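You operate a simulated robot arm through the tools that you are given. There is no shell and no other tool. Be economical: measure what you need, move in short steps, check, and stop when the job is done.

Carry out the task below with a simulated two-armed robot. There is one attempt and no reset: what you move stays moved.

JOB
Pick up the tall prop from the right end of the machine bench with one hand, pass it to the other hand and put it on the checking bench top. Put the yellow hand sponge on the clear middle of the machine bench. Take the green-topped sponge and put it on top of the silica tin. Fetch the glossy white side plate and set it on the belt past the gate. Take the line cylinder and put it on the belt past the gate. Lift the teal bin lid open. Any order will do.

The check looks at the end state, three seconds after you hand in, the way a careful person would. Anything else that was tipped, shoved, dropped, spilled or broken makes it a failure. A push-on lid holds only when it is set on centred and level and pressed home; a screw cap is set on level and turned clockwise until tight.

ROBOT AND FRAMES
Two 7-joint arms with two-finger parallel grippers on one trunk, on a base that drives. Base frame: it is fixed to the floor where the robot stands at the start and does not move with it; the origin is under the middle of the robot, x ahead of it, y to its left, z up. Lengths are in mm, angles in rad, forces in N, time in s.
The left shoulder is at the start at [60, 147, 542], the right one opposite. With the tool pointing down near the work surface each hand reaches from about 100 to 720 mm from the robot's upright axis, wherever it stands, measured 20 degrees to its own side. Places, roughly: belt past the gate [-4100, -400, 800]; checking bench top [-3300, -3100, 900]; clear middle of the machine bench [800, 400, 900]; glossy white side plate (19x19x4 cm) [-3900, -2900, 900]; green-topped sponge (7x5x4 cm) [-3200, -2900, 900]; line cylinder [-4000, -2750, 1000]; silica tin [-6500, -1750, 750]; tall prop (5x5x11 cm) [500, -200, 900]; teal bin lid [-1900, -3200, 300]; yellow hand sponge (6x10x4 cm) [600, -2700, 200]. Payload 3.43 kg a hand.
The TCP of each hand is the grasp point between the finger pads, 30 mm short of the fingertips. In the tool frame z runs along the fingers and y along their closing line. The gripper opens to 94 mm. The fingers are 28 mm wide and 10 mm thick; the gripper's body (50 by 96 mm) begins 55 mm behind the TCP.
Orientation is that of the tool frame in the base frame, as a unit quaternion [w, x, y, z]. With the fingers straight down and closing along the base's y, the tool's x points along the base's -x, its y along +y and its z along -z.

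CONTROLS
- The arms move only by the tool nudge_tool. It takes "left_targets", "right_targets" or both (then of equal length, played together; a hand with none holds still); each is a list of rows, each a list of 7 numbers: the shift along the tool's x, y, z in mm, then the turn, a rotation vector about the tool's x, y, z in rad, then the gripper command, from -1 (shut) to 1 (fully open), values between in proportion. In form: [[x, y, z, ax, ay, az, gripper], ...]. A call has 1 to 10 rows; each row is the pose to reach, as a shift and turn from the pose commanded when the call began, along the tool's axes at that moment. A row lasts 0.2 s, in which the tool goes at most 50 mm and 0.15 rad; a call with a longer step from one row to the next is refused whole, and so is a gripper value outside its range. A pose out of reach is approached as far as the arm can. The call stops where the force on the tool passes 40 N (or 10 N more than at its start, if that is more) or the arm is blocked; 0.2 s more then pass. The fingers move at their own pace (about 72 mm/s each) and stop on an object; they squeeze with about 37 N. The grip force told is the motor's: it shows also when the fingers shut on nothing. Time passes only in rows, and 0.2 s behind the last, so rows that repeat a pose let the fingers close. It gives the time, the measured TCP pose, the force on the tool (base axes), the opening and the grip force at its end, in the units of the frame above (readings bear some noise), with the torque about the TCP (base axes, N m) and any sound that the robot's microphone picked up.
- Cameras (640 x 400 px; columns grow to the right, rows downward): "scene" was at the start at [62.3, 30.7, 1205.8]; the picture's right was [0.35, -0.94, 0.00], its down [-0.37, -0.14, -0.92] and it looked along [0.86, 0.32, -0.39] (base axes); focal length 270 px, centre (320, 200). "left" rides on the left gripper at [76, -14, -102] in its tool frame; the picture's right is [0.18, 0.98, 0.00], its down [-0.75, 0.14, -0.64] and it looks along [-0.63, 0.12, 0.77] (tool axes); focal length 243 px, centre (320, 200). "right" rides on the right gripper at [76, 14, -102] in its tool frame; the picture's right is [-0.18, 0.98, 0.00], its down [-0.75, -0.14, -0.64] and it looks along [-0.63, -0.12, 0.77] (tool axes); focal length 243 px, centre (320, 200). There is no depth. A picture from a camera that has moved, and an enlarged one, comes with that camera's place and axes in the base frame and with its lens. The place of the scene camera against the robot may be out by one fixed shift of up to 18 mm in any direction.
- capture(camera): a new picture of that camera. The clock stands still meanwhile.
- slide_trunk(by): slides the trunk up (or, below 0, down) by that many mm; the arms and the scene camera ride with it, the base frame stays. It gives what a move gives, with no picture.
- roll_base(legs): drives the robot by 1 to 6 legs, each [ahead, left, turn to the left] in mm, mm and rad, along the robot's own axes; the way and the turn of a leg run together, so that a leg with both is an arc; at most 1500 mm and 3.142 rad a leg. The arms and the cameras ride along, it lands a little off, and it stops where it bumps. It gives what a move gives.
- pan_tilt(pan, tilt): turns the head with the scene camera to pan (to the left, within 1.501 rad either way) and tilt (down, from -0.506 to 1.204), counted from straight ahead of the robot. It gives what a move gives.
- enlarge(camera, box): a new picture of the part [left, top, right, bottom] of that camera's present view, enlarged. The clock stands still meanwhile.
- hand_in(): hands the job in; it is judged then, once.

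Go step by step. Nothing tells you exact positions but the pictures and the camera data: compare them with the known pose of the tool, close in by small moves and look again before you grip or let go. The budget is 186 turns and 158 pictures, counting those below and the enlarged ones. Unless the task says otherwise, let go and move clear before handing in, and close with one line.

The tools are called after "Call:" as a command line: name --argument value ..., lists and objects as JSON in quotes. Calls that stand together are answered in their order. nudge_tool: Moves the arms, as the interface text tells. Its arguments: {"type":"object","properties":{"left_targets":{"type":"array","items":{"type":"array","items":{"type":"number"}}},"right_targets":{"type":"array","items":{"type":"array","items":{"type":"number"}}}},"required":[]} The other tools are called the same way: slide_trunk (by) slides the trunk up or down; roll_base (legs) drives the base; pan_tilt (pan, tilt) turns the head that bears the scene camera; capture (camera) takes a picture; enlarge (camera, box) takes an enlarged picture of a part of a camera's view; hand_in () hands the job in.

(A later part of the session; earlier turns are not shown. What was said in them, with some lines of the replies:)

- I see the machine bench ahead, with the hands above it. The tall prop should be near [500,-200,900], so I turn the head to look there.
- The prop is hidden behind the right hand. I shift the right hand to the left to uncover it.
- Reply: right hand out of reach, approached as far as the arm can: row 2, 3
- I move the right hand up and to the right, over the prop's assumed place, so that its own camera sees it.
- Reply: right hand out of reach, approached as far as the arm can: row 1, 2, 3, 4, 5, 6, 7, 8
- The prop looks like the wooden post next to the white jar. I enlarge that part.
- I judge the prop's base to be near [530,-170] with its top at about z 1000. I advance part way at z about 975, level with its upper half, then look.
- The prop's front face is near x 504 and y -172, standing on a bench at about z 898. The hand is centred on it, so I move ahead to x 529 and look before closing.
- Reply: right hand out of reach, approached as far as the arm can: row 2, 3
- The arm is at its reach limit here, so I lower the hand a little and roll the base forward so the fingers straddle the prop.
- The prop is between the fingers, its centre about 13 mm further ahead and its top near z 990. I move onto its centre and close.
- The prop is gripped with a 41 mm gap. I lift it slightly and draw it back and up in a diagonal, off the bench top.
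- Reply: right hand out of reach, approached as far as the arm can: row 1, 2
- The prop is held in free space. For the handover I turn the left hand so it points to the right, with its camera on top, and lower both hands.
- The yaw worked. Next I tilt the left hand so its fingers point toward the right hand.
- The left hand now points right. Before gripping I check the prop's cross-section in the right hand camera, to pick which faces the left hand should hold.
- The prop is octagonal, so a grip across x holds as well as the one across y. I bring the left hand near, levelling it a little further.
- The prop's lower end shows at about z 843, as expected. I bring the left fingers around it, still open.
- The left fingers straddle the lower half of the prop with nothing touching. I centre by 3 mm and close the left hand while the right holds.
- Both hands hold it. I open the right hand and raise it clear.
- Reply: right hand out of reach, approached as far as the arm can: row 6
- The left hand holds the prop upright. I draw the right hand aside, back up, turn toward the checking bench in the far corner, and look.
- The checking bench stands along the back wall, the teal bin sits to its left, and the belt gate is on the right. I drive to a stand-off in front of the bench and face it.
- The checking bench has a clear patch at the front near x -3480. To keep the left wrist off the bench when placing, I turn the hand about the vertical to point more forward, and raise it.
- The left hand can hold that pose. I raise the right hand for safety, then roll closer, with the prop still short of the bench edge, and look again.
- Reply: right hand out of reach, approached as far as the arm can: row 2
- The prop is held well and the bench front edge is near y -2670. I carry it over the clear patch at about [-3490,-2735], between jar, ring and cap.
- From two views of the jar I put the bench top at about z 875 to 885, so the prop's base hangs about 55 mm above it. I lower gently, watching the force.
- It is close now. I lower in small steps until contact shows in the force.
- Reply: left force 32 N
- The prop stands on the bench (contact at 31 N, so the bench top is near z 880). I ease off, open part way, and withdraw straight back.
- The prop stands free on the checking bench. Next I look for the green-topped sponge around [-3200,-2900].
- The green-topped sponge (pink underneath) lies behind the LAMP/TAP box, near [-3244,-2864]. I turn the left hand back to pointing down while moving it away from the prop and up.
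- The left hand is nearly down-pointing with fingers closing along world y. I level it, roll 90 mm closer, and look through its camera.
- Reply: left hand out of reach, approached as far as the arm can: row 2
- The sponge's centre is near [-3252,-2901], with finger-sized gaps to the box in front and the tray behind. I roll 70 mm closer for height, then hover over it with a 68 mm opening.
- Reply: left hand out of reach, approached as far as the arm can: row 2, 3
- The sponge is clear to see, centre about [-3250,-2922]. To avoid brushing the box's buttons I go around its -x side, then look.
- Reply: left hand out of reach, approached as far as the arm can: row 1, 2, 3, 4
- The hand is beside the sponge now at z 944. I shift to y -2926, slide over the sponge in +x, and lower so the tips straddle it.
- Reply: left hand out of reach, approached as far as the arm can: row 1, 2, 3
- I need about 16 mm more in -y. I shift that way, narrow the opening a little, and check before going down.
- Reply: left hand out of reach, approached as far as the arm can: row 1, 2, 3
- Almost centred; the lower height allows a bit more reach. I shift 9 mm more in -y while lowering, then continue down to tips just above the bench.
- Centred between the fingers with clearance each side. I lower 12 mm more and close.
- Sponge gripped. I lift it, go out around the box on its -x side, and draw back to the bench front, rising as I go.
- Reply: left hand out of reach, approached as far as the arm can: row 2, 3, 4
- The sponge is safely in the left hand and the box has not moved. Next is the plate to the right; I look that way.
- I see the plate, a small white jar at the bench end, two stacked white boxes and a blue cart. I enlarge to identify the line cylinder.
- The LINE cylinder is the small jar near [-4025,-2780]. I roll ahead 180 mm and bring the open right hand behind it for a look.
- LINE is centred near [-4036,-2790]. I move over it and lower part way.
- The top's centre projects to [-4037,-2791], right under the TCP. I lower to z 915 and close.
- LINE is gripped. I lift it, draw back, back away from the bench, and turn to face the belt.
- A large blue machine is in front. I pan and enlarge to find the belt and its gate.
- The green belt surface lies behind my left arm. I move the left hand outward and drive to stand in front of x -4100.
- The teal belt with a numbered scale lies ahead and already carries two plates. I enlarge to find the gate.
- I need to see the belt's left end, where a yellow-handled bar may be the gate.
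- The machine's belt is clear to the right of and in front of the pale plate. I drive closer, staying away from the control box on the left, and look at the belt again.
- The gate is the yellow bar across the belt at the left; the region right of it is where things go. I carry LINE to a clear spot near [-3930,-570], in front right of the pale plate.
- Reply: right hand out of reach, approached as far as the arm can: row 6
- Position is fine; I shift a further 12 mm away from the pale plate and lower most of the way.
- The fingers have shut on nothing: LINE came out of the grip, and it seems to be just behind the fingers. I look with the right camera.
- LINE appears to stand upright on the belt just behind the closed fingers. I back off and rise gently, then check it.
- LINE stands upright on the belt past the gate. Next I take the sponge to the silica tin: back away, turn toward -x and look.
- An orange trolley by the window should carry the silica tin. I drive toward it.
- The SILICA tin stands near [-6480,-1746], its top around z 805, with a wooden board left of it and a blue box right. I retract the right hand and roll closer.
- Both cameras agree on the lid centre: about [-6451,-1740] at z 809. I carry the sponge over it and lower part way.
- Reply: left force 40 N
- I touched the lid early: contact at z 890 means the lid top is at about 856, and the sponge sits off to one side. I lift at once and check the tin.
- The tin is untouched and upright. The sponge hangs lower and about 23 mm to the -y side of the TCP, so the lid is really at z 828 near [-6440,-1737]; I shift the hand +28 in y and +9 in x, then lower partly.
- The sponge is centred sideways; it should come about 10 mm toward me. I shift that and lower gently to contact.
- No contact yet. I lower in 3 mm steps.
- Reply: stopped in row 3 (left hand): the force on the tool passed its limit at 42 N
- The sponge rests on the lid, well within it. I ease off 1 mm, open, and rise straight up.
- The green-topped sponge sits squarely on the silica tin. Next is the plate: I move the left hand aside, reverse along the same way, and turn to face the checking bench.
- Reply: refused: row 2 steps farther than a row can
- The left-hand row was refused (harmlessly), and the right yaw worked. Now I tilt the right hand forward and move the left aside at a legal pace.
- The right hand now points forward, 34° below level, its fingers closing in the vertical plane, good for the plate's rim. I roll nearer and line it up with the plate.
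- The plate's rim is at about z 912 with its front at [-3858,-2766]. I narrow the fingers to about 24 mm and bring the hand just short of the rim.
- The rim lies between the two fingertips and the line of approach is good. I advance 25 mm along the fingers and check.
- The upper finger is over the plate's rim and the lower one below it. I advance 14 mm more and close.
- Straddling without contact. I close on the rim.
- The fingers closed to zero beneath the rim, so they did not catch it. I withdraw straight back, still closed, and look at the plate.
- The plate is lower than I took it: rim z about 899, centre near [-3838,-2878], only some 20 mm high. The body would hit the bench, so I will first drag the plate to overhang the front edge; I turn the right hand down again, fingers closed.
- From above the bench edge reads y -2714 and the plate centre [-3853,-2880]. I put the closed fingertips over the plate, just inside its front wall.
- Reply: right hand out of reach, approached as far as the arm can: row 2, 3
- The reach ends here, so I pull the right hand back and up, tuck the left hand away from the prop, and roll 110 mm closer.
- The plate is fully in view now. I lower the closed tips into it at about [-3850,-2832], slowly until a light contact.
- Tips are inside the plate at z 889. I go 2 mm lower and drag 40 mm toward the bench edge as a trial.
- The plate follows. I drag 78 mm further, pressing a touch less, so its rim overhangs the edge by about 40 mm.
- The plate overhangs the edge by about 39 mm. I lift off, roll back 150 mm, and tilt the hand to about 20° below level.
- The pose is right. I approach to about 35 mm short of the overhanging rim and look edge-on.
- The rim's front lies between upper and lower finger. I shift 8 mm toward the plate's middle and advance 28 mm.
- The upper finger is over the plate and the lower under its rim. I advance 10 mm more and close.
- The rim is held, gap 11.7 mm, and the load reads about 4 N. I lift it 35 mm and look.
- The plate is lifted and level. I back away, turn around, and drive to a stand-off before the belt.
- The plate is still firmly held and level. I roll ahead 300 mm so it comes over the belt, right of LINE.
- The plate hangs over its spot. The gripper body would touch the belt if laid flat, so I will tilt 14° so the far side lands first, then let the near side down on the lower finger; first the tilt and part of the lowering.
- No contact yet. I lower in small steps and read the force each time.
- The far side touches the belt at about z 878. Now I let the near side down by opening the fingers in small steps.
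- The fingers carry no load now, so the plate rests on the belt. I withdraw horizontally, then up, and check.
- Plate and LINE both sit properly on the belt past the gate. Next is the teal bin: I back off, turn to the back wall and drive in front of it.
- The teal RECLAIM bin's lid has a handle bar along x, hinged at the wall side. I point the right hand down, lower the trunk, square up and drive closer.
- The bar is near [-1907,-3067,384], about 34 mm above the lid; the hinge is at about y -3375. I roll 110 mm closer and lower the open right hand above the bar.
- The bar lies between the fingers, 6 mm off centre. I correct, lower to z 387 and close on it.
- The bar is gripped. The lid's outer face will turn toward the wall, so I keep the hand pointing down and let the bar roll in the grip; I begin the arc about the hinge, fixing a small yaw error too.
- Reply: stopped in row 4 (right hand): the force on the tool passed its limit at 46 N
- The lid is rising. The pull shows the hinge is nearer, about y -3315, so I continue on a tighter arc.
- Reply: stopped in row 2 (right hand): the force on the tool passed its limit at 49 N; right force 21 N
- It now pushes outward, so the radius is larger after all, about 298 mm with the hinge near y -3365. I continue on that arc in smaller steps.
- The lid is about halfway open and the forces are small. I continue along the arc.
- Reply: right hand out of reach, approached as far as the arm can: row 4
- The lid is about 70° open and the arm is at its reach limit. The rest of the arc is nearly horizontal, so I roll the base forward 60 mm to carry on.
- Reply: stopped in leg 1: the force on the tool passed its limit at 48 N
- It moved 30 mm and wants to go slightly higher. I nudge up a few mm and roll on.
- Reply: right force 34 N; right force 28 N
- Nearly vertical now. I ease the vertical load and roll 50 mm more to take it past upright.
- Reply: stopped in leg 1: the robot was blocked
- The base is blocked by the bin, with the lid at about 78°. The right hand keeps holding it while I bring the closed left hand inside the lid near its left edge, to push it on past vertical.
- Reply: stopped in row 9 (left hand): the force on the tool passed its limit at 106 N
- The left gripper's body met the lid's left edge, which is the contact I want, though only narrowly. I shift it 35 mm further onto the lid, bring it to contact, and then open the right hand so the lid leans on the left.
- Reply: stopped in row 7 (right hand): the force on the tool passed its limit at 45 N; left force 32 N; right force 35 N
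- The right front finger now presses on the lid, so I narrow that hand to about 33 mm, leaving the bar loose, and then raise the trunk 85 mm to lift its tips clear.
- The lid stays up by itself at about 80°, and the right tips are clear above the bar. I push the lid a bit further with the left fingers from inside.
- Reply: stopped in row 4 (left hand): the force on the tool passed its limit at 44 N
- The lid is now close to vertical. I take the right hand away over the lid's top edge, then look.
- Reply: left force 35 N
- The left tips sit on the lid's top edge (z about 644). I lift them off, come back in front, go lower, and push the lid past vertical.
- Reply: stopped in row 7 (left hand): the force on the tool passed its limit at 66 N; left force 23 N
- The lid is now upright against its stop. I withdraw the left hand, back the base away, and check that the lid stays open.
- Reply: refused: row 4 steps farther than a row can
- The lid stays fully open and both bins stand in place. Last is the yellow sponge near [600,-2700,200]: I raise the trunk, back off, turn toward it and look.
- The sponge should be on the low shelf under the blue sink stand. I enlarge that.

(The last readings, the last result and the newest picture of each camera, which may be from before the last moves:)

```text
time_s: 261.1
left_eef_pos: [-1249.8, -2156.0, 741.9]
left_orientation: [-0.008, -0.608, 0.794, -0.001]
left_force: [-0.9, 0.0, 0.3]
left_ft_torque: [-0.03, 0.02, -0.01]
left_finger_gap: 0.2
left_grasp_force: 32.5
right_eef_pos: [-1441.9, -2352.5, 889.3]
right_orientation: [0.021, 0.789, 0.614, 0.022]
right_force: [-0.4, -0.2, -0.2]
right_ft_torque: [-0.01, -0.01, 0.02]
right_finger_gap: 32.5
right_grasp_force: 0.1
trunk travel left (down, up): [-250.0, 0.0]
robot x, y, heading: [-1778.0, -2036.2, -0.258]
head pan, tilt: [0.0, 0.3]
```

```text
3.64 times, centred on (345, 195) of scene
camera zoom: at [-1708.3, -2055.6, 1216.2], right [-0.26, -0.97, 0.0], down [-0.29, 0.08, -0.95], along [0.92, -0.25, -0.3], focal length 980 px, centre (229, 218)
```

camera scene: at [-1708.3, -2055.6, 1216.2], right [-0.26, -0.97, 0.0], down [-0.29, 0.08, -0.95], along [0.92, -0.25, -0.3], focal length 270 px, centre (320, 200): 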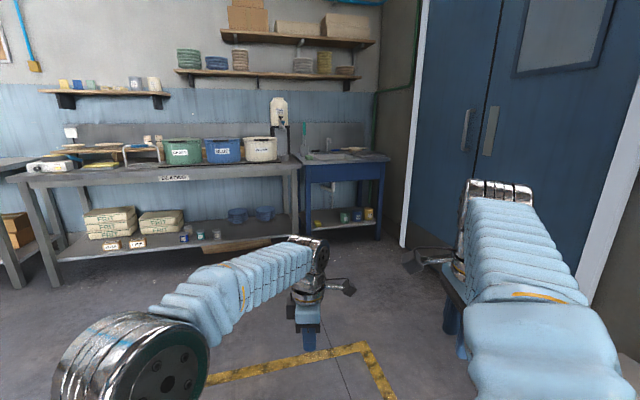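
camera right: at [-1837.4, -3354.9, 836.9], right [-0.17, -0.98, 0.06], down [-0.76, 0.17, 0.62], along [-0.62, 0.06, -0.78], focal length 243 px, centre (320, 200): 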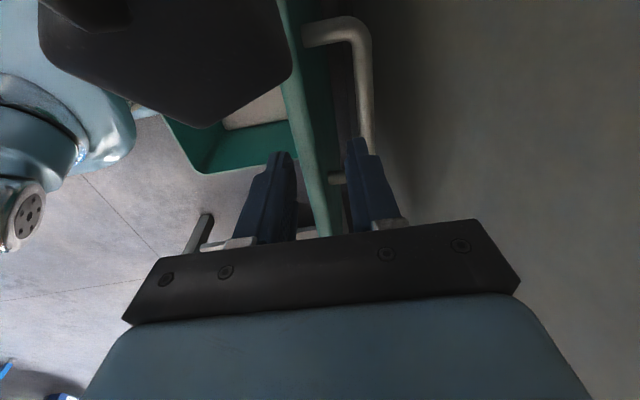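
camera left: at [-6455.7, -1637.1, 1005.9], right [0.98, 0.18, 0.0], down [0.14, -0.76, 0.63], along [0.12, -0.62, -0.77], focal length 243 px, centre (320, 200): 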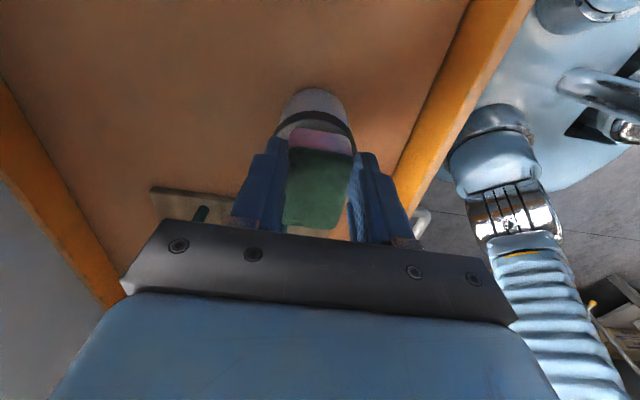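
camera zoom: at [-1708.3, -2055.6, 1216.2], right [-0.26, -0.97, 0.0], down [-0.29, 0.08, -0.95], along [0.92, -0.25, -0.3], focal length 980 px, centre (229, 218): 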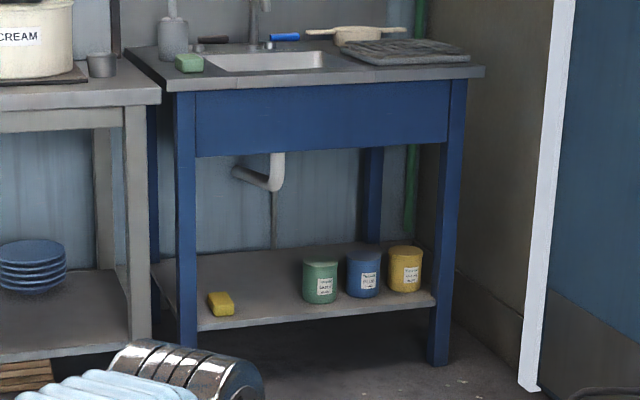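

The yellow sponge lies at the front left of that low shelf, about [590,-2657]. I turn the right hand back to closing sideways and drive in front of the sink stand.

Call:
nudge_tool --right_targets '[[0, 0, 0, 0, 0, -0.15, 1], [0, 0, 0, 0, 0, -0.3, 1], [0, 0, 0, 0, 0, -0.45, 1], [0, 0, 0, 0, 0, -0.6, 1], [0, 0, 0, 0, 0, -0.75, 1], [0, 0, 0, 0, 0, -0.9, 1], [0, 0, 0, 0, 0, -1.05, 1], [0, 0, 0, 0, 0, -1.2, 1], [0, 0, 0, 0, 0, -1.35, 1], [0, 0, 0, 0, 0, -1.5, 1]]'

Call:
roll_base --legs '[[0, 0, 0.258], [1450, -300, 0], [150, -200, 0]]'

Call:
slide_trunk --by -245

Call:
pan_tilt --pan -0.1 --tilt 0.6

Call:
capture --camera "scene"

```text
time_s: 263.3
left_eef_pos: [-1249.5, -2154.0, 742.3]
left_orientation: [-0.008, -0.608, 0.794, -0.001]
left_force: [0.5, -0.3, 0.2]
left_ft_torque: [0.02, -0.01, -0.05]
left_finger_gap: 0.0
left_grasp_force: 33.0
right_eef_pos: [-1441.7, -2352.2, 888.7]
right_orientation: [0.03, 0.157, 0.987, 0.003]
right_force: [0.1, 0.4, 0.9]
right_ft_torque: [-0.02, 0.01, 0.01]
right_finger_gap: 93.9
right_grasp_force: 0.0
trunk travel left (down, up): [-250.0, 0.0]
robot x, y, heading: [-1777.7, -2037.0, -0.259]
head pan, tilt: [0.0, 0.3]
```

```text
time_s: 272.9
left_eef_pos: [352.1, -2459.4, 742.4]
left_orientation: [0.011, 0.715, -0.699, -0.007]
left_force: [-9.8, 1.2, 3.0]
left_ft_torque: [-0.2, -1.02, 0.0]
left_finger_gap: 0.3
left_grasp_force: 32.9
right_eef_pos: [228.7, -2704.3, 888.7]
right_orientation: [0.031, 0.017, 0.999, 0.008]
right_force: [-0.7, -0.2, -1.1]
right_ft_torque: [-0.01, -0.01, 0.01]
right_finger_gap: 94.2
right_grasp_force: 0.1
trunk travel left (down, up): [-250.0, 0.0]
robot x, y, heading: [-176.2, -2497.2, 0.023]
head pan, tilt: [0.0, 0.3]
stopped in leg 3: the force on the tool passed its limit at 119 N (the readings are from after the stop); the commanded pose is now the measured one
```

```text
time_s: 275.4
left_eef_pos: [352.1, -2459.2, 495.9]
left_orientation: [0.01, 0.716, -0.698, -0.007]
left_force: [-0.8, 0.5, -0.3]
left_ft_torque: [-0.01, -0.01, 0.02]
left_finger_gap: 0.0
left_grasp_force: 32.9
right_eef_pos: [229.1, -2705.4, 643.2]
right_orientation: [0.029, 0.018, 0.999, 0.007]
right_force: [-0.8, -0.1, -0.3]
right_ft_torque: [0.0, 0.0, -0.03]
right_finger_gap: 94.0
right_grasp_force: 0.1
trunk travel left (down, up): [-5.0, 245.0]
robot x, y, heading: [-180.5, -2497.2, 0.028]
head pan, tilt: [0.0, 0.3]
```

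```text
time_s: 276.2
left_eef_pos: [351.8, -2458.9, 497.0]
left_orientation: [0.011, 0.716, -0.698, -0.006]
left_force: [-0.2, 0.3, -0.8]
left_ft_torque: [0.0, -0.02, -0.03]
left_finger_gap: 0.0
left_grasp_force: 33.4
right_eef_pos: [227.8, -2705.4, 641.9]
right_orientation: [0.03, 0.017, 0.999, 0.008]
right_force: [0.2, 0.0, 0.5]
right_ft_torque: [-0.01, 0.01, 0.01]
right_finger_gap: 94.0
right_grasp_force: 0.0
trunk travel left (down, up): [-5.0, 245.0]
robot x, y, heading: [-180.4, -2494.8, 0.027]
head pan, tilt: [-0.099, 0.6]
```

```text
17 pictures are left
camera scene: at [-116.1, -2505.7, 943.8], right [-0.08, -1.0, 0.0], down [-0.56, 0.04, -0.83], along [0.82, -0.06, -0.56], focal length 270 px, centre (320, 200)
```

scene: 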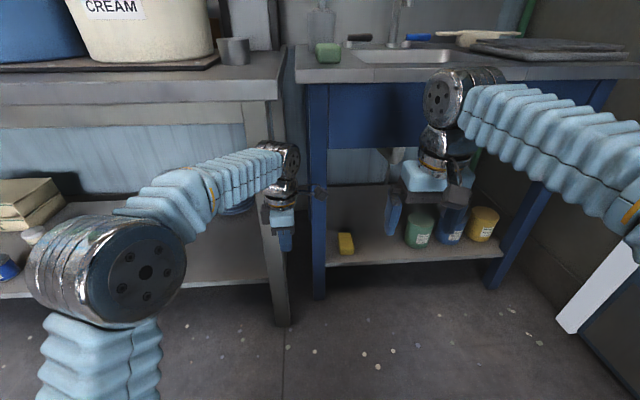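

The left hand brushed the front of the neighbouring bench on the way; everything there still stands. I tuck the left hand back, then drive ahead with the right hand high, clear of the apron.

Call:
nudge_tool --left_targets '[[0, 45, 0, 0, 0, 0, -1], [0, 90, 0, 0, 0, 0, -1], [0, 135, 0, 0, 0, 0, -1], [0, 180, 0, 0, 0, 0, -1], [0, 225, 0, 0, 0, 0, -1], [0, 270, 0, 0, 0, 0, -1], [0, 315, 0, 0, 0, 0, -1]]' --right_targets '[[0, 0, 45, 0, 0, 0, 1], [20, 0, 90, 0, 0, 0, 1], [40, 5, 135, 0, 0, 0, 1], [60, 10, 180, 0, 0, 0, 1], [60, 20, 225, 0, 0, 0, 1], [60, 30, 270, 0, 0, 0, 1], [60, 40, 300, 0, 0, 0, 1]]'

Call:
roll_base --legs '[[230, 0, -0.025]]'

Call:
capture --camera "right"

```text
time_s: 277.8
left_eef_pos: [36.8, -2468.4, 504.6]
left_orientation: [0.011, 0.716, -0.698, -0.007]
left_force: [-0.3, 0.1, 1.0]
left_ft_torque: [0.02, 0.06, -0.02]
left_finger_gap: 0.0
left_grasp_force: 32.9
right_eef_pos: [186.5, -2659.9, 339.8]
right_orientation: [0.029, 0.018, 0.999, 0.008]
right_force: [-0.8, -0.7, 0.4]
right_ft_torque: [-0.01, 0.01, -0.02]
right_finger_gap: 93.8
right_grasp_force: 0.0
trunk travel left (down, up): [-5.0, 245.0]
robot x, y, heading: [-181.2, -2494.9, 0.022]
head pan, tilt: [-0.099, 0.6]
```

```text
time_s: 279.5
left_eef_pos: [268.4, -2468.6, 504.5]
left_orientation: [0.012, 0.708, -0.706, -0.007]
left_force: [-1.0, 1.1, 0.2]
left_ft_torque: [-0.02, 0.02, -0.02]
left_finger_gap: 0.0
left_grasp_force: 33.3
right_eef_pos: [412.0, -2665.3, 340.4]
right_orientation: [0.03, 0.029, 0.999, 0.007]
right_force: [-0.4, -0.3, 0.4]
right_ft_torque: [0.0, -0.02, 0.02]
right_finger_gap: 94.1
right_grasp_force: 0.1
trunk travel left (down, up): [-5.0, 245.0]
robot x, y, heading: [49.3, -2488.7, -0.002]
head pan, tilt: [-0.099, 0.6]
```

```text
16 pictures are left
camera right: at [330.5, -2646.7, 438.2], right [0.24, 0.97, 0.03], down [0.7, -0.19, 0.68], along [0.67, -0.14, -0.73], focal length 243 px, centre (320, 200)
```

right: 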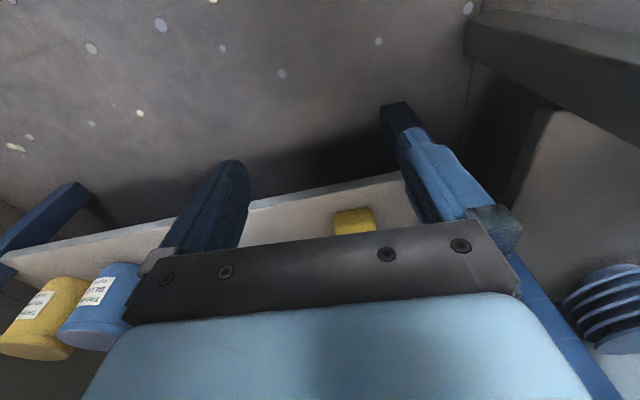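

The sponge's front is near x 588 and its centre line at y -2650. I roll 80 mm more and bring the open hand in under the apron, above the sponge.

Call:
roll_base --legs '[[80, 0, 0]]'

Call:
nudge_tool --right_targets '[[-30, 6, 40, 0, 0, 0, 1], [-65, 11, 48, 0, 0, 0, 1], [-100, 17, 50, 0, 0, 0, 1], [-134, 22, 53, 0, 0, 0, 1]]'

Call:
capture --camera "right"

```text
time_s: 280.6
left_eef_pos: [348.0, -2468.4, 505.0]
left_orientation: [0.01, 0.707, -0.707, -0.007]
left_force: [0.1, -0.4, -0.5]
left_ft_torque: [-0.02, 0.0, 0.01]
left_finger_gap: 0.0
left_grasp_force: 32.9
right_eef_pos: [492.6, -2664.8, 340.8]
right_orientation: [0.029, 0.028, 0.999, 0.007]
right_force: [-0.3, 0.2, -0.6]
right_ft_torque: [-0.03, 0.01, 0.02]
right_finger_gap: 94.4
right_grasp_force: 0.0
trunk travel left (down, up): [-5.0, 245.0]
robot x, y, heading: [132.2, -2491.0, 0.005]
head pan, tilt: [-0.099, 0.6]
```

```text
refused: row 1 steps farther than a row can; nothing moved
```

```text
15 pictures are left
camera right: at [411.6, -2646.5, 438.2], right [0.24, 0.97, 0.03], down [0.7, -0.19, 0.68], along [0.67, -0.14, -0.73], focal length 243 px, centre (320, 200)
```

right: 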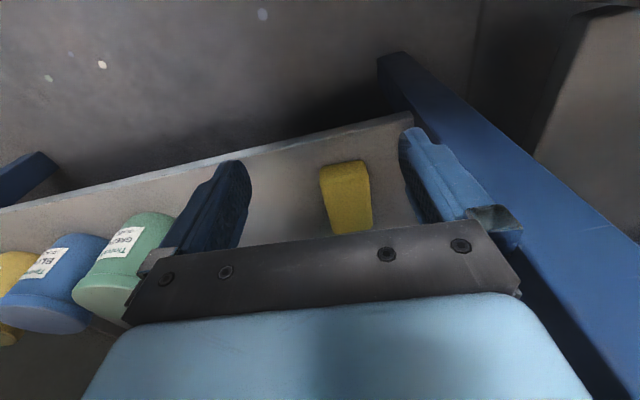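

The step was too long and refused; the picture shows the sponge well, centre about [618,-2649]. I redo the approach in legal steps and look again before going down.

Call:
nudge_tool --right_targets '[[-10, 6, 40, 0, 0, 0, 1], [-46, 11, 46, 0, 0, 0, 1], [-82, 17, 48, 0, 0, 0, 1], [-118, 22, 48, 0, 0, 0, 1]]'

Call:
capture --camera "right"

```text
time_s: 281.6
left_eef_pos: [343.2, -2469.2, 504.8]
left_orientation: [-0.008, -0.706, 0.708, 0.005]
left_force: [0.4, -1.1, 0.5]
left_ft_torque: [-0.02, 0.0, -0.05]
left_finger_gap: 0.0
left_grasp_force: 33.2
right_eef_pos: [607.7, -2651.5, 300.5]
right_orientation: [0.029, 0.028, 0.999, 0.007]
right_force: [-0.2, 0.3, -0.3]
right_ft_torque: [0.01, 0.0, 0.02]
right_finger_gap: 93.8
right_grasp_force: 0.0
trunk travel left (down, up): [-5.0, 245.0]
robot x, y, heading: [127.5, -2496.1, -0.005]
head pan, tilt: [-0.099, 0.6]
```

```text
14 pictures are left
camera right: at [525.9, -2632.8, 397.4], right [0.24, 0.97, 0.03], down [0.71, -0.19, 0.68], along [0.67, -0.14, -0.73], focal length 243 px, centre (320, 200)
```

right: 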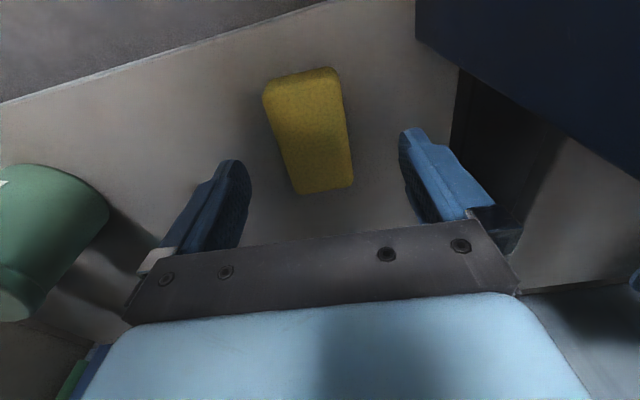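

The sponge's centre is right under the TCP. I lower to about z 237 and close.

Call:
nudge_tool --right_targets '[[0, -1, 25, 0, 0, 0, 1], [2, -1, 45, 0, 0, 0, 1], [4, -1, 57, 0, 0, 0, 0.6], [4, -1, 63, 0, 0, 0, 0.6], [4, -1, 63, 0, 0, 0, -1], [4, -1, 63, 0, 0, 0, -1], [4, -1, 63, 0, 0, 0, -1], [4, -1, 63, 0, 0, 0, -1]]'

Call:
capture --camera "right"

```text
time_s: 283.4
left_eef_pos: [342.3, -2471.6, 507.4]
left_orientation: [0.005, 0.707, -0.707, -0.003]
left_force: [-0.1, 0.2, 0.7]
left_ft_torque: [0.0, 0.02, 0.03]
left_finger_gap: 0.0
left_grasp_force: 33.1
right_eef_pos: [613.9, -2652.7, 248.4]
right_orientation: [0.042, 0.031, 0.999, 0.009]
right_force: [-1.0, -2.6, 14.2]
right_ft_torque: [-0.25, -0.02, -0.02]
right_finger_gap: 53.7
right_grasp_force: 36.9
trunk travel left (down, up): [-5.0, 245.0]
robot x, y, heading: [131.7, -2495.4, -0.003]
head pan, tilt: [-0.099, 0.6]
```

```text
13 pictures are left
camera right: at [530.0, -2634.3, 344.1], right [0.24, 0.97, 0.04], down [0.69, -0.2, 0.7], along [0.69, -0.15, -0.71], focal length 243 px, centre (320, 200)
```

right: 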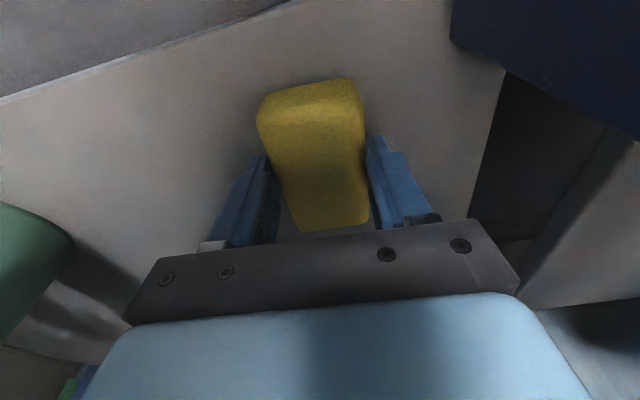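

Sponge gripped, gap 54 mm. I lift it 35 mm, back straight out from under the sink, and raise the trunk.

Call:
nudge_tool --right_targets '[[0, 0, -18, 0, 0, 0, -1], [0, 0, -38, 0, 0, 0, -1]]'

Call:
roll_base --legs '[[-600, 0, 0]]'

Call:
slide_trunk --by 245

Call:
capture --camera "scene"

```text
time_s: 284.0
left_eef_pos: [349.6, -2469.5, 499.8]
left_orientation: [0.01, 0.709, -0.705, -0.009]
left_force: [-0.1, 0.0, -0.5]
left_ft_torque: [-0.01, -0.03, -0.02]
left_finger_gap: 0.0
left_grasp_force: 33.0
right_eef_pos: [605.7, -2646.3, 261.8]
right_orientation: [0.015, 0.024, 1.0, 0.008]
right_force: [0.2, 0.8, 0.0]
right_ft_torque: [-0.02, -0.04, 0.02]
right_finger_gap: 53.9
right_grasp_force: 36.5
trunk travel left (down, up): [-5.0, 245.0]
robot x, y, heading: [132.4, -2496.5, 0.003]
head pan, tilt: [-0.099, 0.6]
```

```text
time_s: 287.4
left_eef_pos: [-257.1, -2469.6, 503.7]
left_orientation: [0.011, 0.708, -0.706, -0.006]
left_force: [0.2, -0.6, 0.8]
left_ft_torque: [-0.02, 0.02, -0.01]
left_finger_gap: 0.2
left_grasp_force: 33.0
right_eef_pos: [7.6, -2650.2, 275.2]
right_orientation: [0.029, 0.028, 0.999, 0.007]
right_force: [0.3, 0.2, -0.9]
right_ft_torque: [-0.02, 0.01, 0.02]
right_finger_gap: 53.6
right_grasp_force: 36.9
trunk travel left (down, up): [-5.0, 245.0]
robot x, y, heading: [-475.1, -2493.9, 0.002]
head pan, tilt: [-0.099, 0.6]
```

```text
time_s: 289.9
left_eef_pos: [-257.1, -2469.0, 749.1]
left_orientation: [0.01, 0.708, -0.706, -0.007]
left_force: [-0.1, 1.2, -0.3]
left_ft_torque: [0.03, 0.02, 0.0]
left_finger_gap: 0.0
left_grasp_force: 33.0
right_eef_pos: [6.1, -2651.0, 519.7]
right_orientation: [0.028, 0.027, 0.999, 0.007]
right_force: [-0.1, 0.1, -0.5]
right_ft_torque: [-0.03, -0.05, -0.03]
right_finger_gap: 53.7
right_grasp_force: 37.2
trunk travel left (down, up): [-250.0, 0.0]
robot x, y, heading: [-472.8, -2495.9, 0.003]
head pan, tilt: [-0.099, 0.6]
```

```text
12 pictures are left
camera scene: at [-410.4, -2505.1, 1188.7], right [-0.1, -1.0, 0.0], down [-0.56, 0.05, -0.82], along [0.82, -0.08, -0.57], focal length 270 px, centre (320, 200)
```

scene: 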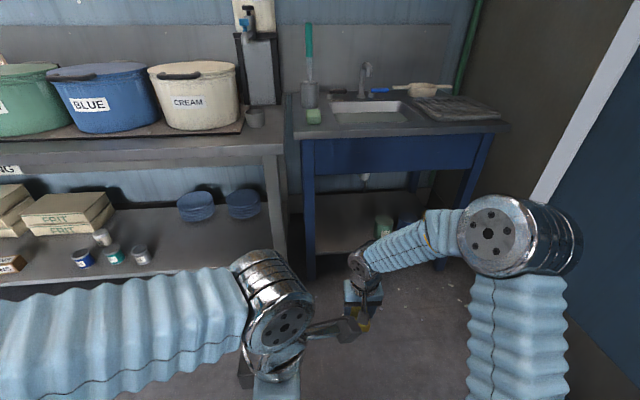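

The sponge is out. I raise both hands for the machine bench and drive sideways toward it.

Call:
nudge_tool --right_targets '[[10, 0, -44, 0, 0, 0, -1], [20, 0, -88, 0, 0, 0, -1], [30, 0, -132, 0, 0, 0, -1], [40, 0, -176, 0, 0, 0, -1], [50, 0, -220, 0, 0, 0, -1], [60, 0, -264, 0, 0, 0, -1], [70, 0, -308, 0, 0, 0, -1], [80, 0, -352, 0, 0, 0, -1], [90, 0, -396, 0, 0, 0, -1], [100, 0, -440, 0, 0, 0, -1]]' --left_targets '[[0, 0, -18, 0, 0, 0, -1], [0, 0, -36, 0, 0, 0, -1], [0, 0, -54, 0, 0, 0, -1], [0, 0, -72, 0, 0, 0, -1], [0, 0, -90, 0, 0, 0, -1], [0, 0, -108, 0, 0, 0, -1], [0, 0, -126, 0, 0, 0, -1], [0, 0, -144, 0, 0, 0, -1], [0, 0, -162, 0, 0, 0, -1], [0, 0, -180, 0, 0, 0, -1]]'

Call:
roll_base --legs '[[0, 1500, 0], [0, 1500, 0], [0, 130, 0]]'

Call:
pan_tilt --pan 0.0 --tilt 0.5

Call:
capture --camera "scene"

```text
time_s: 292.1
left_eef_pos: [-251.9, -2470.0, 928.6]
left_orientation: [0.011, 0.708, -0.706, -0.007]
left_force: [-0.3, 0.4, 0.7]
left_ft_torque: [0.0, 0.0, -0.01]
left_finger_gap: 0.0
left_grasp_force: 32.2
right_eef_pos: [-117.9, -2649.3, 952.3]
right_orientation: [0.029, 0.028, 0.999, 0.007]
right_force: [-0.4, 0.2, -0.7]
right_ft_torque: [-0.02, 0.05, 0.03]
right_finger_gap: 53.6
right_grasp_force: 37.4
trunk travel left (down, up): [-250.0, 0.0]
robot x, y, heading: [-474.0, -2491.5, -0.001]
head pan, tilt: [-0.099, 0.6]
```

```text
time_s: 307.4
left_eef_pos: [-213.5, 633.0, 928.4]
left_orientation: [-0.011, -0.705, 0.709, 0.007]
left_force: [-1.2, -0.7, 0.0]
left_ft_torque: [0.03, 0.0, 0.0]
left_finger_gap: 0.1
left_grasp_force: 32.8
right_eef_pos: [-82.2, 452.5, 950.0]
right_orientation: [0.029, 0.033, 0.999, 0.008]
right_force: [0.4, 1.0, 0.1]
right_ft_torque: [0.01, 0.0, -0.03]
right_finger_gap: 53.9
right_grasp_force: 36.7
trunk travel left (down, up): [-250.0, 0.0]
robot x, y, heading: [-437.0, 613.8, -0.005]
head pan, tilt: [-0.099, 0.6]
```

```text
time_s: 308.1
left_eef_pos: [-213.6, 633.4, 928.5]
left_orientation: [-0.011, -0.704, 0.71, 0.007]
left_force: [-0.4, 0.3, 0.4]
left_ft_torque: [0.01, 0.02, 0.01]
left_finger_gap: 0.0
left_grasp_force: 33.0
right_eef_pos: [-82.3, 450.8, 951.3]
right_orientation: [0.029, 0.033, 0.999, 0.007]
right_force: [-0.3, 0.1, -0.2]
right_ft_torque: [-0.01, -0.02, 0.01]
right_finger_gap: 53.5
right_grasp_force: 37.3
trunk travel left (down, up): [-250.0, 0.0]
robot x, y, heading: [-438.3, 613.6, -0.008]
head pan, tilt: [0.0, 0.499]
```

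```text
11 pictures are left
camera scene: at [-369.9, 608.8, 1197.8], right [-0.01, -1.0, 0.0], down [-0.48, 0.0, -0.88], along [0.88, -0.01, -0.48], focal length 270 px, centre (320, 200)
```

scene: 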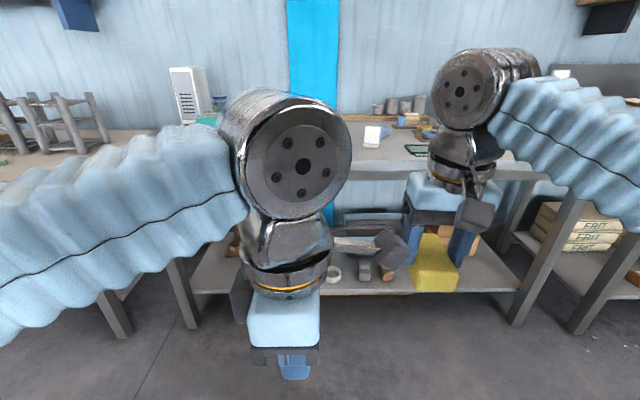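

The left arm blocks the view of the bench middle. I swing it left and drive closer.

Call:
nudge_tool --left_targets '[[-40, 0, 0, 0, 0, 0, -1], [-80, 0, 0, 0, 0, 0, -1], [-120, 0, 0, 0, 0, 0, -1], [-160, 0, 0, 0, 0, 0, -1], [-200, 0, 0, 0, 0, 0, -1], [-240, 0, 0, 0, 0, 0, -1]]'

Call:
roll_base --legs '[[400, 0, 0]]'

Call:
pan_tilt --pan -0.15 --tilt 0.5

Call:
capture --camera "scene"

```text
time_s: 309.4
left_eef_pos: [-210.7, 873.4, 926.9]
left_orientation: [-0.01, -0.705, 0.709, 0.007]
left_force: [0.9, -0.5, -0.1]
left_ft_torque: [0.04, 0.0, 0.01]
left_finger_gap: 0.0
left_grasp_force: 32.8
right_eef_pos: [-83.0, 451.8, 952.2]
right_orientation: [0.029, 0.033, 0.999, 0.007]
right_force: [0.0, 0.3, 0.5]
right_ft_torque: [0.01, -0.02, -0.01]
right_finger_gap: 53.5
right_grasp_force: 37.2
trunk travel left (down, up): [-250.0, 0.0]
robot x, y, heading: [-440.1, 608.1, -0.012]
head pan, tilt: [0.0, 0.499]
```

```text
time_s: 311.9
left_eef_pos: [191.3, 867.7, 928.8]
left_orientation: [-0.011, -0.704, 0.71, 0.007]
left_force: [-0.7, 0.2, 0.2]
left_ft_torque: [-0.02, 0.0, 0.02]
left_finger_gap: 0.0
left_grasp_force: 32.2
right_eef_pos: [320.7, 447.4, 951.8]
right_orientation: [0.03, 0.033, 0.999, 0.007]
right_force: [0.5, 0.2, -0.3]
right_ft_torque: [0.02, 0.01, 0.02]
right_finger_gap: 53.4
right_grasp_force: 37.3
trunk travel left (down, up): [-250.0, 0.0]
robot x, y, heading: [-33.9, 608.3, -0.011]
head pan, tilt: [0.0, 0.499]
```

```text
time_s: 312.6
left_eef_pos: [191.9, 869.1, 927.9]
left_orientation: [-0.01, -0.704, 0.71, 0.006]
left_force: [-0.1, -0.3, 0.2]
left_ft_torque: [-0.01, -0.01, -0.01]
left_finger_gap: 0.1
left_grasp_force: 32.9
right_eef_pos: [320.4, 448.5, 952.8]
right_orientation: [0.03, 0.034, 0.999, 0.007]
right_force: [-0.1, 1.1, -0.2]
right_ft_torque: [-0.03, 0.01, 0.0]
right_finger_gap: 53.6
right_grasp_force: 36.4
trunk travel left (down, up): [-250.0, 0.0]
robot x, y, heading: [-36.7, 610.3, -0.006]
head pan, tilt: [-0.15, 0.499]
```

```text
10 pictures are left
camera scene: at [31.7, 591.7, 1197.9], right [-0.16, -0.99, 0.0], down [-0.47, 0.08, -0.88], along [0.87, -0.14, -0.48], focal length 270 px, centre (320, 200)
```

scene: 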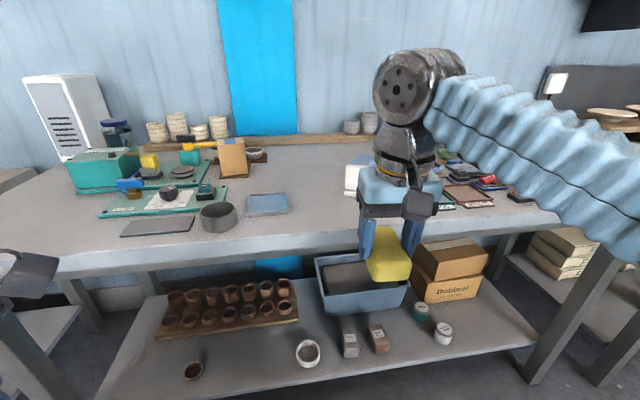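

The clear middle of the bench lies left of and behind the white card, around [740,470]. I shift the right hand left of the card, raise it and roll in.

Call:
nudge_tool --right_targets '[[0, 28, -10, 0, 0, 0, -1], [0, 58, -20, 0, 0, 0, -1]]'

Call:
roll_base --legs '[[185, 0, 0]]'

Call:
nudge_tool --right_targets '[[-40, 5, 0, 0, 0, 0, -1], [-80, 5, 5, 0, 0, 0, -1], [-120, 5, 12, 0, 0, 0, -1], [-155, 5, 20, 0, 0, 0, -1]]'

Call:
capture --camera "scene"

```text
time_s: 313.2
left_eef_pos: [191.3, 868.5, 928.2]
left_orientation: [-0.01, -0.704, 0.71, 0.006]
left_force: [0.3, 0.0, -0.2]
left_ft_torque: [0.03, -0.01, 0.01]
left_finger_gap: 0.0
left_grasp_force: 32.9
right_eef_pos: [322.4, 505.9, 973.0]
right_orientation: [0.029, 0.035, 0.999, 0.008]
right_force: [-0.3, -0.2, -0.7]
right_ft_torque: [0.02, 0.01, -0.01]
right_finger_gap: 53.5
right_grasp_force: 36.7
trunk travel left (down, up): [-250.0, 0.0]
robot x, y, heading: [-33.4, 607.0, -0.011]
head pan, tilt: [-0.15, 0.499]
```

```text
time_s: 314.8
left_eef_pos: [378.5, 865.0, 926.8]
left_orientation: [-0.01, -0.703, 0.711, 0.007]
left_force: [-0.2, 0.2, -0.8]
left_ft_torque: [0.02, -0.03, -0.03]
left_finger_gap: 0.1
left_grasp_force: 33.1
right_eef_pos: [507.9, 503.0, 973.0]
right_orientation: [0.03, 0.036, 0.999, 0.007]
right_force: [-1.3, -0.1, -0.4]
right_ft_torque: [0.0, -0.06, -0.02]
right_finger_gap: 53.5
right_grasp_force: 36.6
trunk travel left (down, up): [-250.0, 0.0]
robot x, y, heading: [151.0, 605.2, -0.013]
head pan, tilt: [-0.15, 0.499]
```

```text
time_s: 315.8
left_eef_pos: [378.0, 865.3, 927.8]
left_orientation: [-0.01, -0.703, 0.711, 0.007]
left_force: [0.6, -0.3, 0.2]
left_ft_torque: [-0.01, -0.04, 0.03]
left_finger_gap: 0.0
left_grasp_force: 33.3
right_eef_pos: [660.1, 498.6, 960.4]
right_orientation: [0.024, 0.036, 0.999, 0.009]
right_force: [-0.5, -0.9, -0.5]
right_ft_torque: [0.06, -0.01, -0.03]
right_finger_gap: 53.6
right_grasp_force: 37.6
right hand out of reach, approached as far as the arm can: row 4
trunk travel left (down, up): [-250.0, 0.0]
robot x, y, heading: [150.5, 602.8, -0.011]
head pan, tilt: [-0.15, 0.499]
```

```text
9 pictures are left
camera scene: at [217.6, 589.4, 1197.9], right [-0.16, -0.99, 0.0], down [-0.47, 0.08, -0.88], along [0.87, -0.14, -0.48], focal length 270 px, centre (320, 200)
```

scene: 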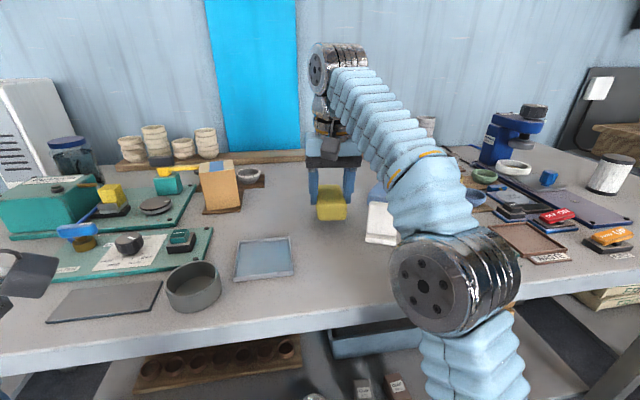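

The sponge hangs over the clear middle, between tray and card. I go a little further ahead and right while lowering.

Call:
nudge_tool --right_targets '[[-18, -8, 14, 0, 0, 0, -1], [-38, -17, 26, 0, 0, 0, -1], [-57, -26, 36, 0, 0, 0, -1]]'

Call:
enlarge --camera "scene" --box '[270, 140, 430, 260]'

```text
time_s: 316.6
left_eef_pos: [377.6, 866.8, 928.7]
left_orientation: [-0.01, -0.704, 0.71, 0.006]
left_force: [0.8, -0.9, 0.2]
left_ft_torque: [-0.02, -0.04, 0.04]
left_finger_gap: 0.0
left_grasp_force: 32.9
right_eef_pos: [712.3, 467.6, 929.9]
right_orientation: [0.031, 0.035, 0.999, 0.007]
right_force: [-8.1, 3.3, 18.6]
right_ft_torque: [-0.25, 0.98, -0.34]
right_finger_gap: 53.5
right_grasp_force: 37.3
trunk travel left (down, up): [-250.0, 0.0]
robot x, y, heading: [149.6, 606.6, -0.009]
head pan, tilt: [-0.15, 0.499]
```

```text
3.33 times, centred on (350, 200) of scene
camera zoom: at [216.1, 590.1, 1198.4], right [-0.16, -0.99, 0.0], down [-0.47, 0.08, -0.88], along [0.87, -0.14, -0.48], focal length 898 px, centre (220, 200)
```

zoom: 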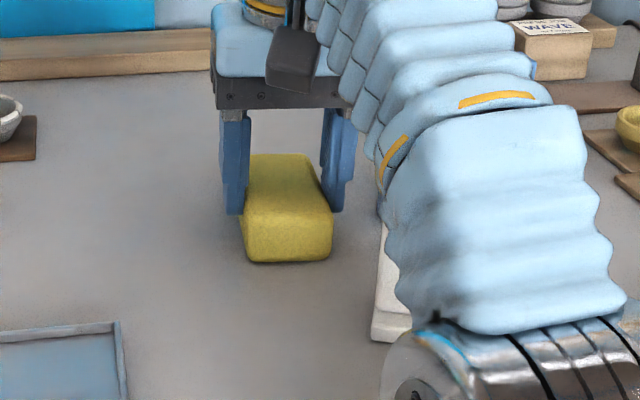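

The sponge touches the bench in the clear spot (18 N). I open the fingers and rise.

Call:
nudge_tool --right_targets '[[0, 0, -1, 0, 0, 0, 0.3], [0, 0, -1, 0, 0, 0, 0.6], [0, 0, -1, 0, 0, 0, 0.6], [8, 0, -10, 0, 0, 0, 0.6], [25, 3, -22, 0, 0, 0, 0.6], [60, 10, -33, 0, 0, 0, 0.6]]'

Call:
enlarge --camera "scene" --box '[270, 140, 430, 260]'

```text
time_s: 318.0
left_eef_pos: [378.4, 865.1, 926.5]
left_orientation: [-0.011, -0.703, 0.711, 0.008]
left_force: [0.3, 0.0, -0.3]
left_ft_torque: [-0.06, 0.03, -0.02]
left_finger_gap: 0.2
left_grasp_force: 32.7
right_eef_pos: [656.2, 481.2, 956.0]
right_orientation: [0.029, 0.035, 0.999, 0.006]
right_force: [1.1, -0.2, -0.4]
right_ft_torque: [0.0, 0.04, 0.03]
right_finger_gap: 75.2
right_grasp_force: 0.1
trunk travel left (down, up): [-250.0, 0.0]
robot x, y, heading: [150.6, 604.3, -0.017]
head pan, tilt: [-0.15, 0.499]
```

```text
3.33 times, centred on (350, 200) of scene
camera zoom: at [218.5, 589.5, 1197.8], right [-0.16, -0.99, 0.0], down [-0.47, 0.08, -0.88], along [0.87, -0.14, -0.48], focal length 898 px, centre (220, 200)
```

zoom: 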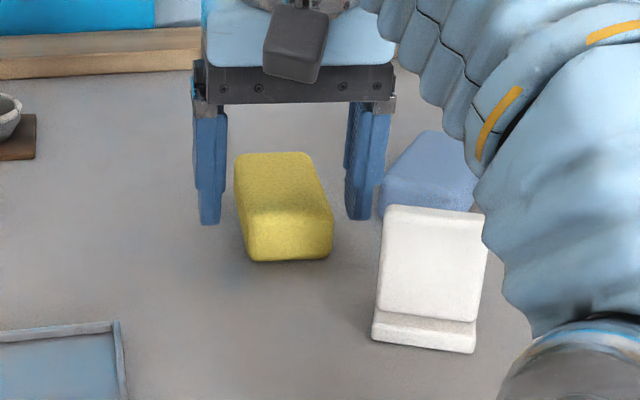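

The yellow sponge lies flat on the clear middle, the card and block untouched. I move the hand left away from the card, narrow it, and back off.

Call:
nudge_tool --right_targets '[[5, 25, -8, 0, 0, 0, 0.2], [10, 55, -10, 0, 0, 0, -0.3], [45, 60, -12, 0, 0, 0, -0.5], [90, 60, -14, 0, 0, 0, -0.5], [135, 60, -16, 0, 0, 0, -0.5]]'

Call:
roll_base --legs '[[-500, 0, 0]]'

Call:
pan_tilt --pan -0.25 --tilt 0.45

Call:
capture --camera "scene"

```text
time_s: 319.2
left_eef_pos: [379.3, 864.9, 926.3]
left_orientation: [-0.011, -0.703, 0.711, 0.007]
left_force: [1.2, 0.1, 0.2]
left_ft_torque: [0.02, 0.03, -0.01]
left_finger_gap: 0.0
left_grasp_force: 33.0
right_eef_pos: [520.8, 550.7, 963.5]
right_orientation: [0.03, 0.036, 0.999, 0.006]
right_force: [-0.2, -0.2, -1.1]
right_ft_torque: [-0.04, -0.01, -0.01]
right_finger_gap: 23.4
right_grasp_force: 0.1
trunk travel left (down, up): [-250.0, 0.0]
robot x, y, heading: [152.5, 604.6, -0.014]
head pan, tilt: [-0.15, 0.499]
```

```text
time_s: 322.1
left_eef_pos: [-116.5, 872.1, 927.9]
left_orientation: [-0.01, -0.704, 0.71, 0.007]
left_force: [1.1, 0.3, -0.4]
left_ft_torque: [-0.02, 0.01, 0.02]
left_finger_gap: 0.0
left_grasp_force: 33.6
right_eef_pos: [26.5, 556.4, 965.4]
right_orientation: [0.029, 0.035, 0.999, 0.007]
right_force: [-0.5, 0.7, 0.2]
right_ft_torque: [-0.02, -0.03, -0.03]
right_finger_gap: 23.7
right_grasp_force: 0.0
trunk travel left (down, up): [-250.0, 0.0]
robot x, y, heading: [-340.7, 610.8, -0.008]
head pan, tilt: [-0.15, 0.499]
```

```text
time_s: 322.8
left_eef_pos: [-116.5, 871.5, 927.7]
left_orientation: [-0.011, -0.703, 0.711, 0.006]
left_force: [0.3, -1.0, 0.1]
left_ft_torque: [-0.01, -0.01, -0.01]
left_finger_gap: 0.0
left_grasp_force: 33.4
right_eef_pos: [27.3, 557.3, 965.0]
right_orientation: [0.03, 0.034, 0.999, 0.007]
right_force: [0.2, -0.5, 1.1]
right_ft_torque: [0.0, 0.02, -0.01]
right_finger_gap: 23.7
right_grasp_force: 0.0
trunk travel left (down, up): [-250.0, 0.0]
robot x, y, heading: [-341.0, 607.8, -0.014]
head pan, tilt: [-0.25, 0.45]
```

```text
6 pictures are left
camera scene: at [-277.8, 586.3, 1202.3], right [-0.26, -0.97, 0.0], down [-0.42, 0.11, -0.9], along [0.87, -0.23, -0.44], focal length 270 px, centre (320, 200)
```

scene: 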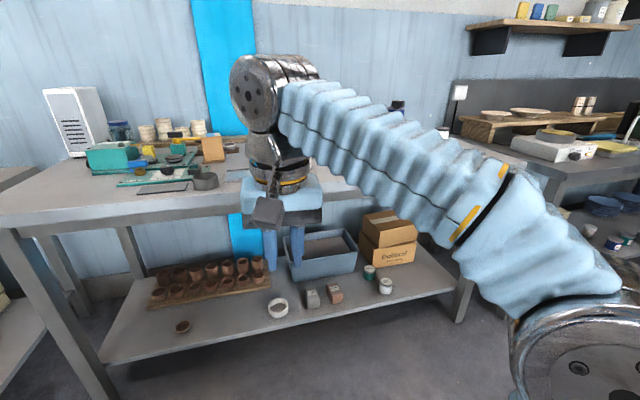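

All six jobs are finished, and nothing I can see has been disturbed. I hand in.

Call:
hand_in

```text
The job is handed in.
```

All six tasks are done and handed in: prop, both sponges, plate and LINE cylinder placed, bin lid open. On the way, LINE slipped out of the grip onto the belt (it landed upright), the left hand bumped the wash bench, and the base touched the bin; nothing looked moved afterwards.
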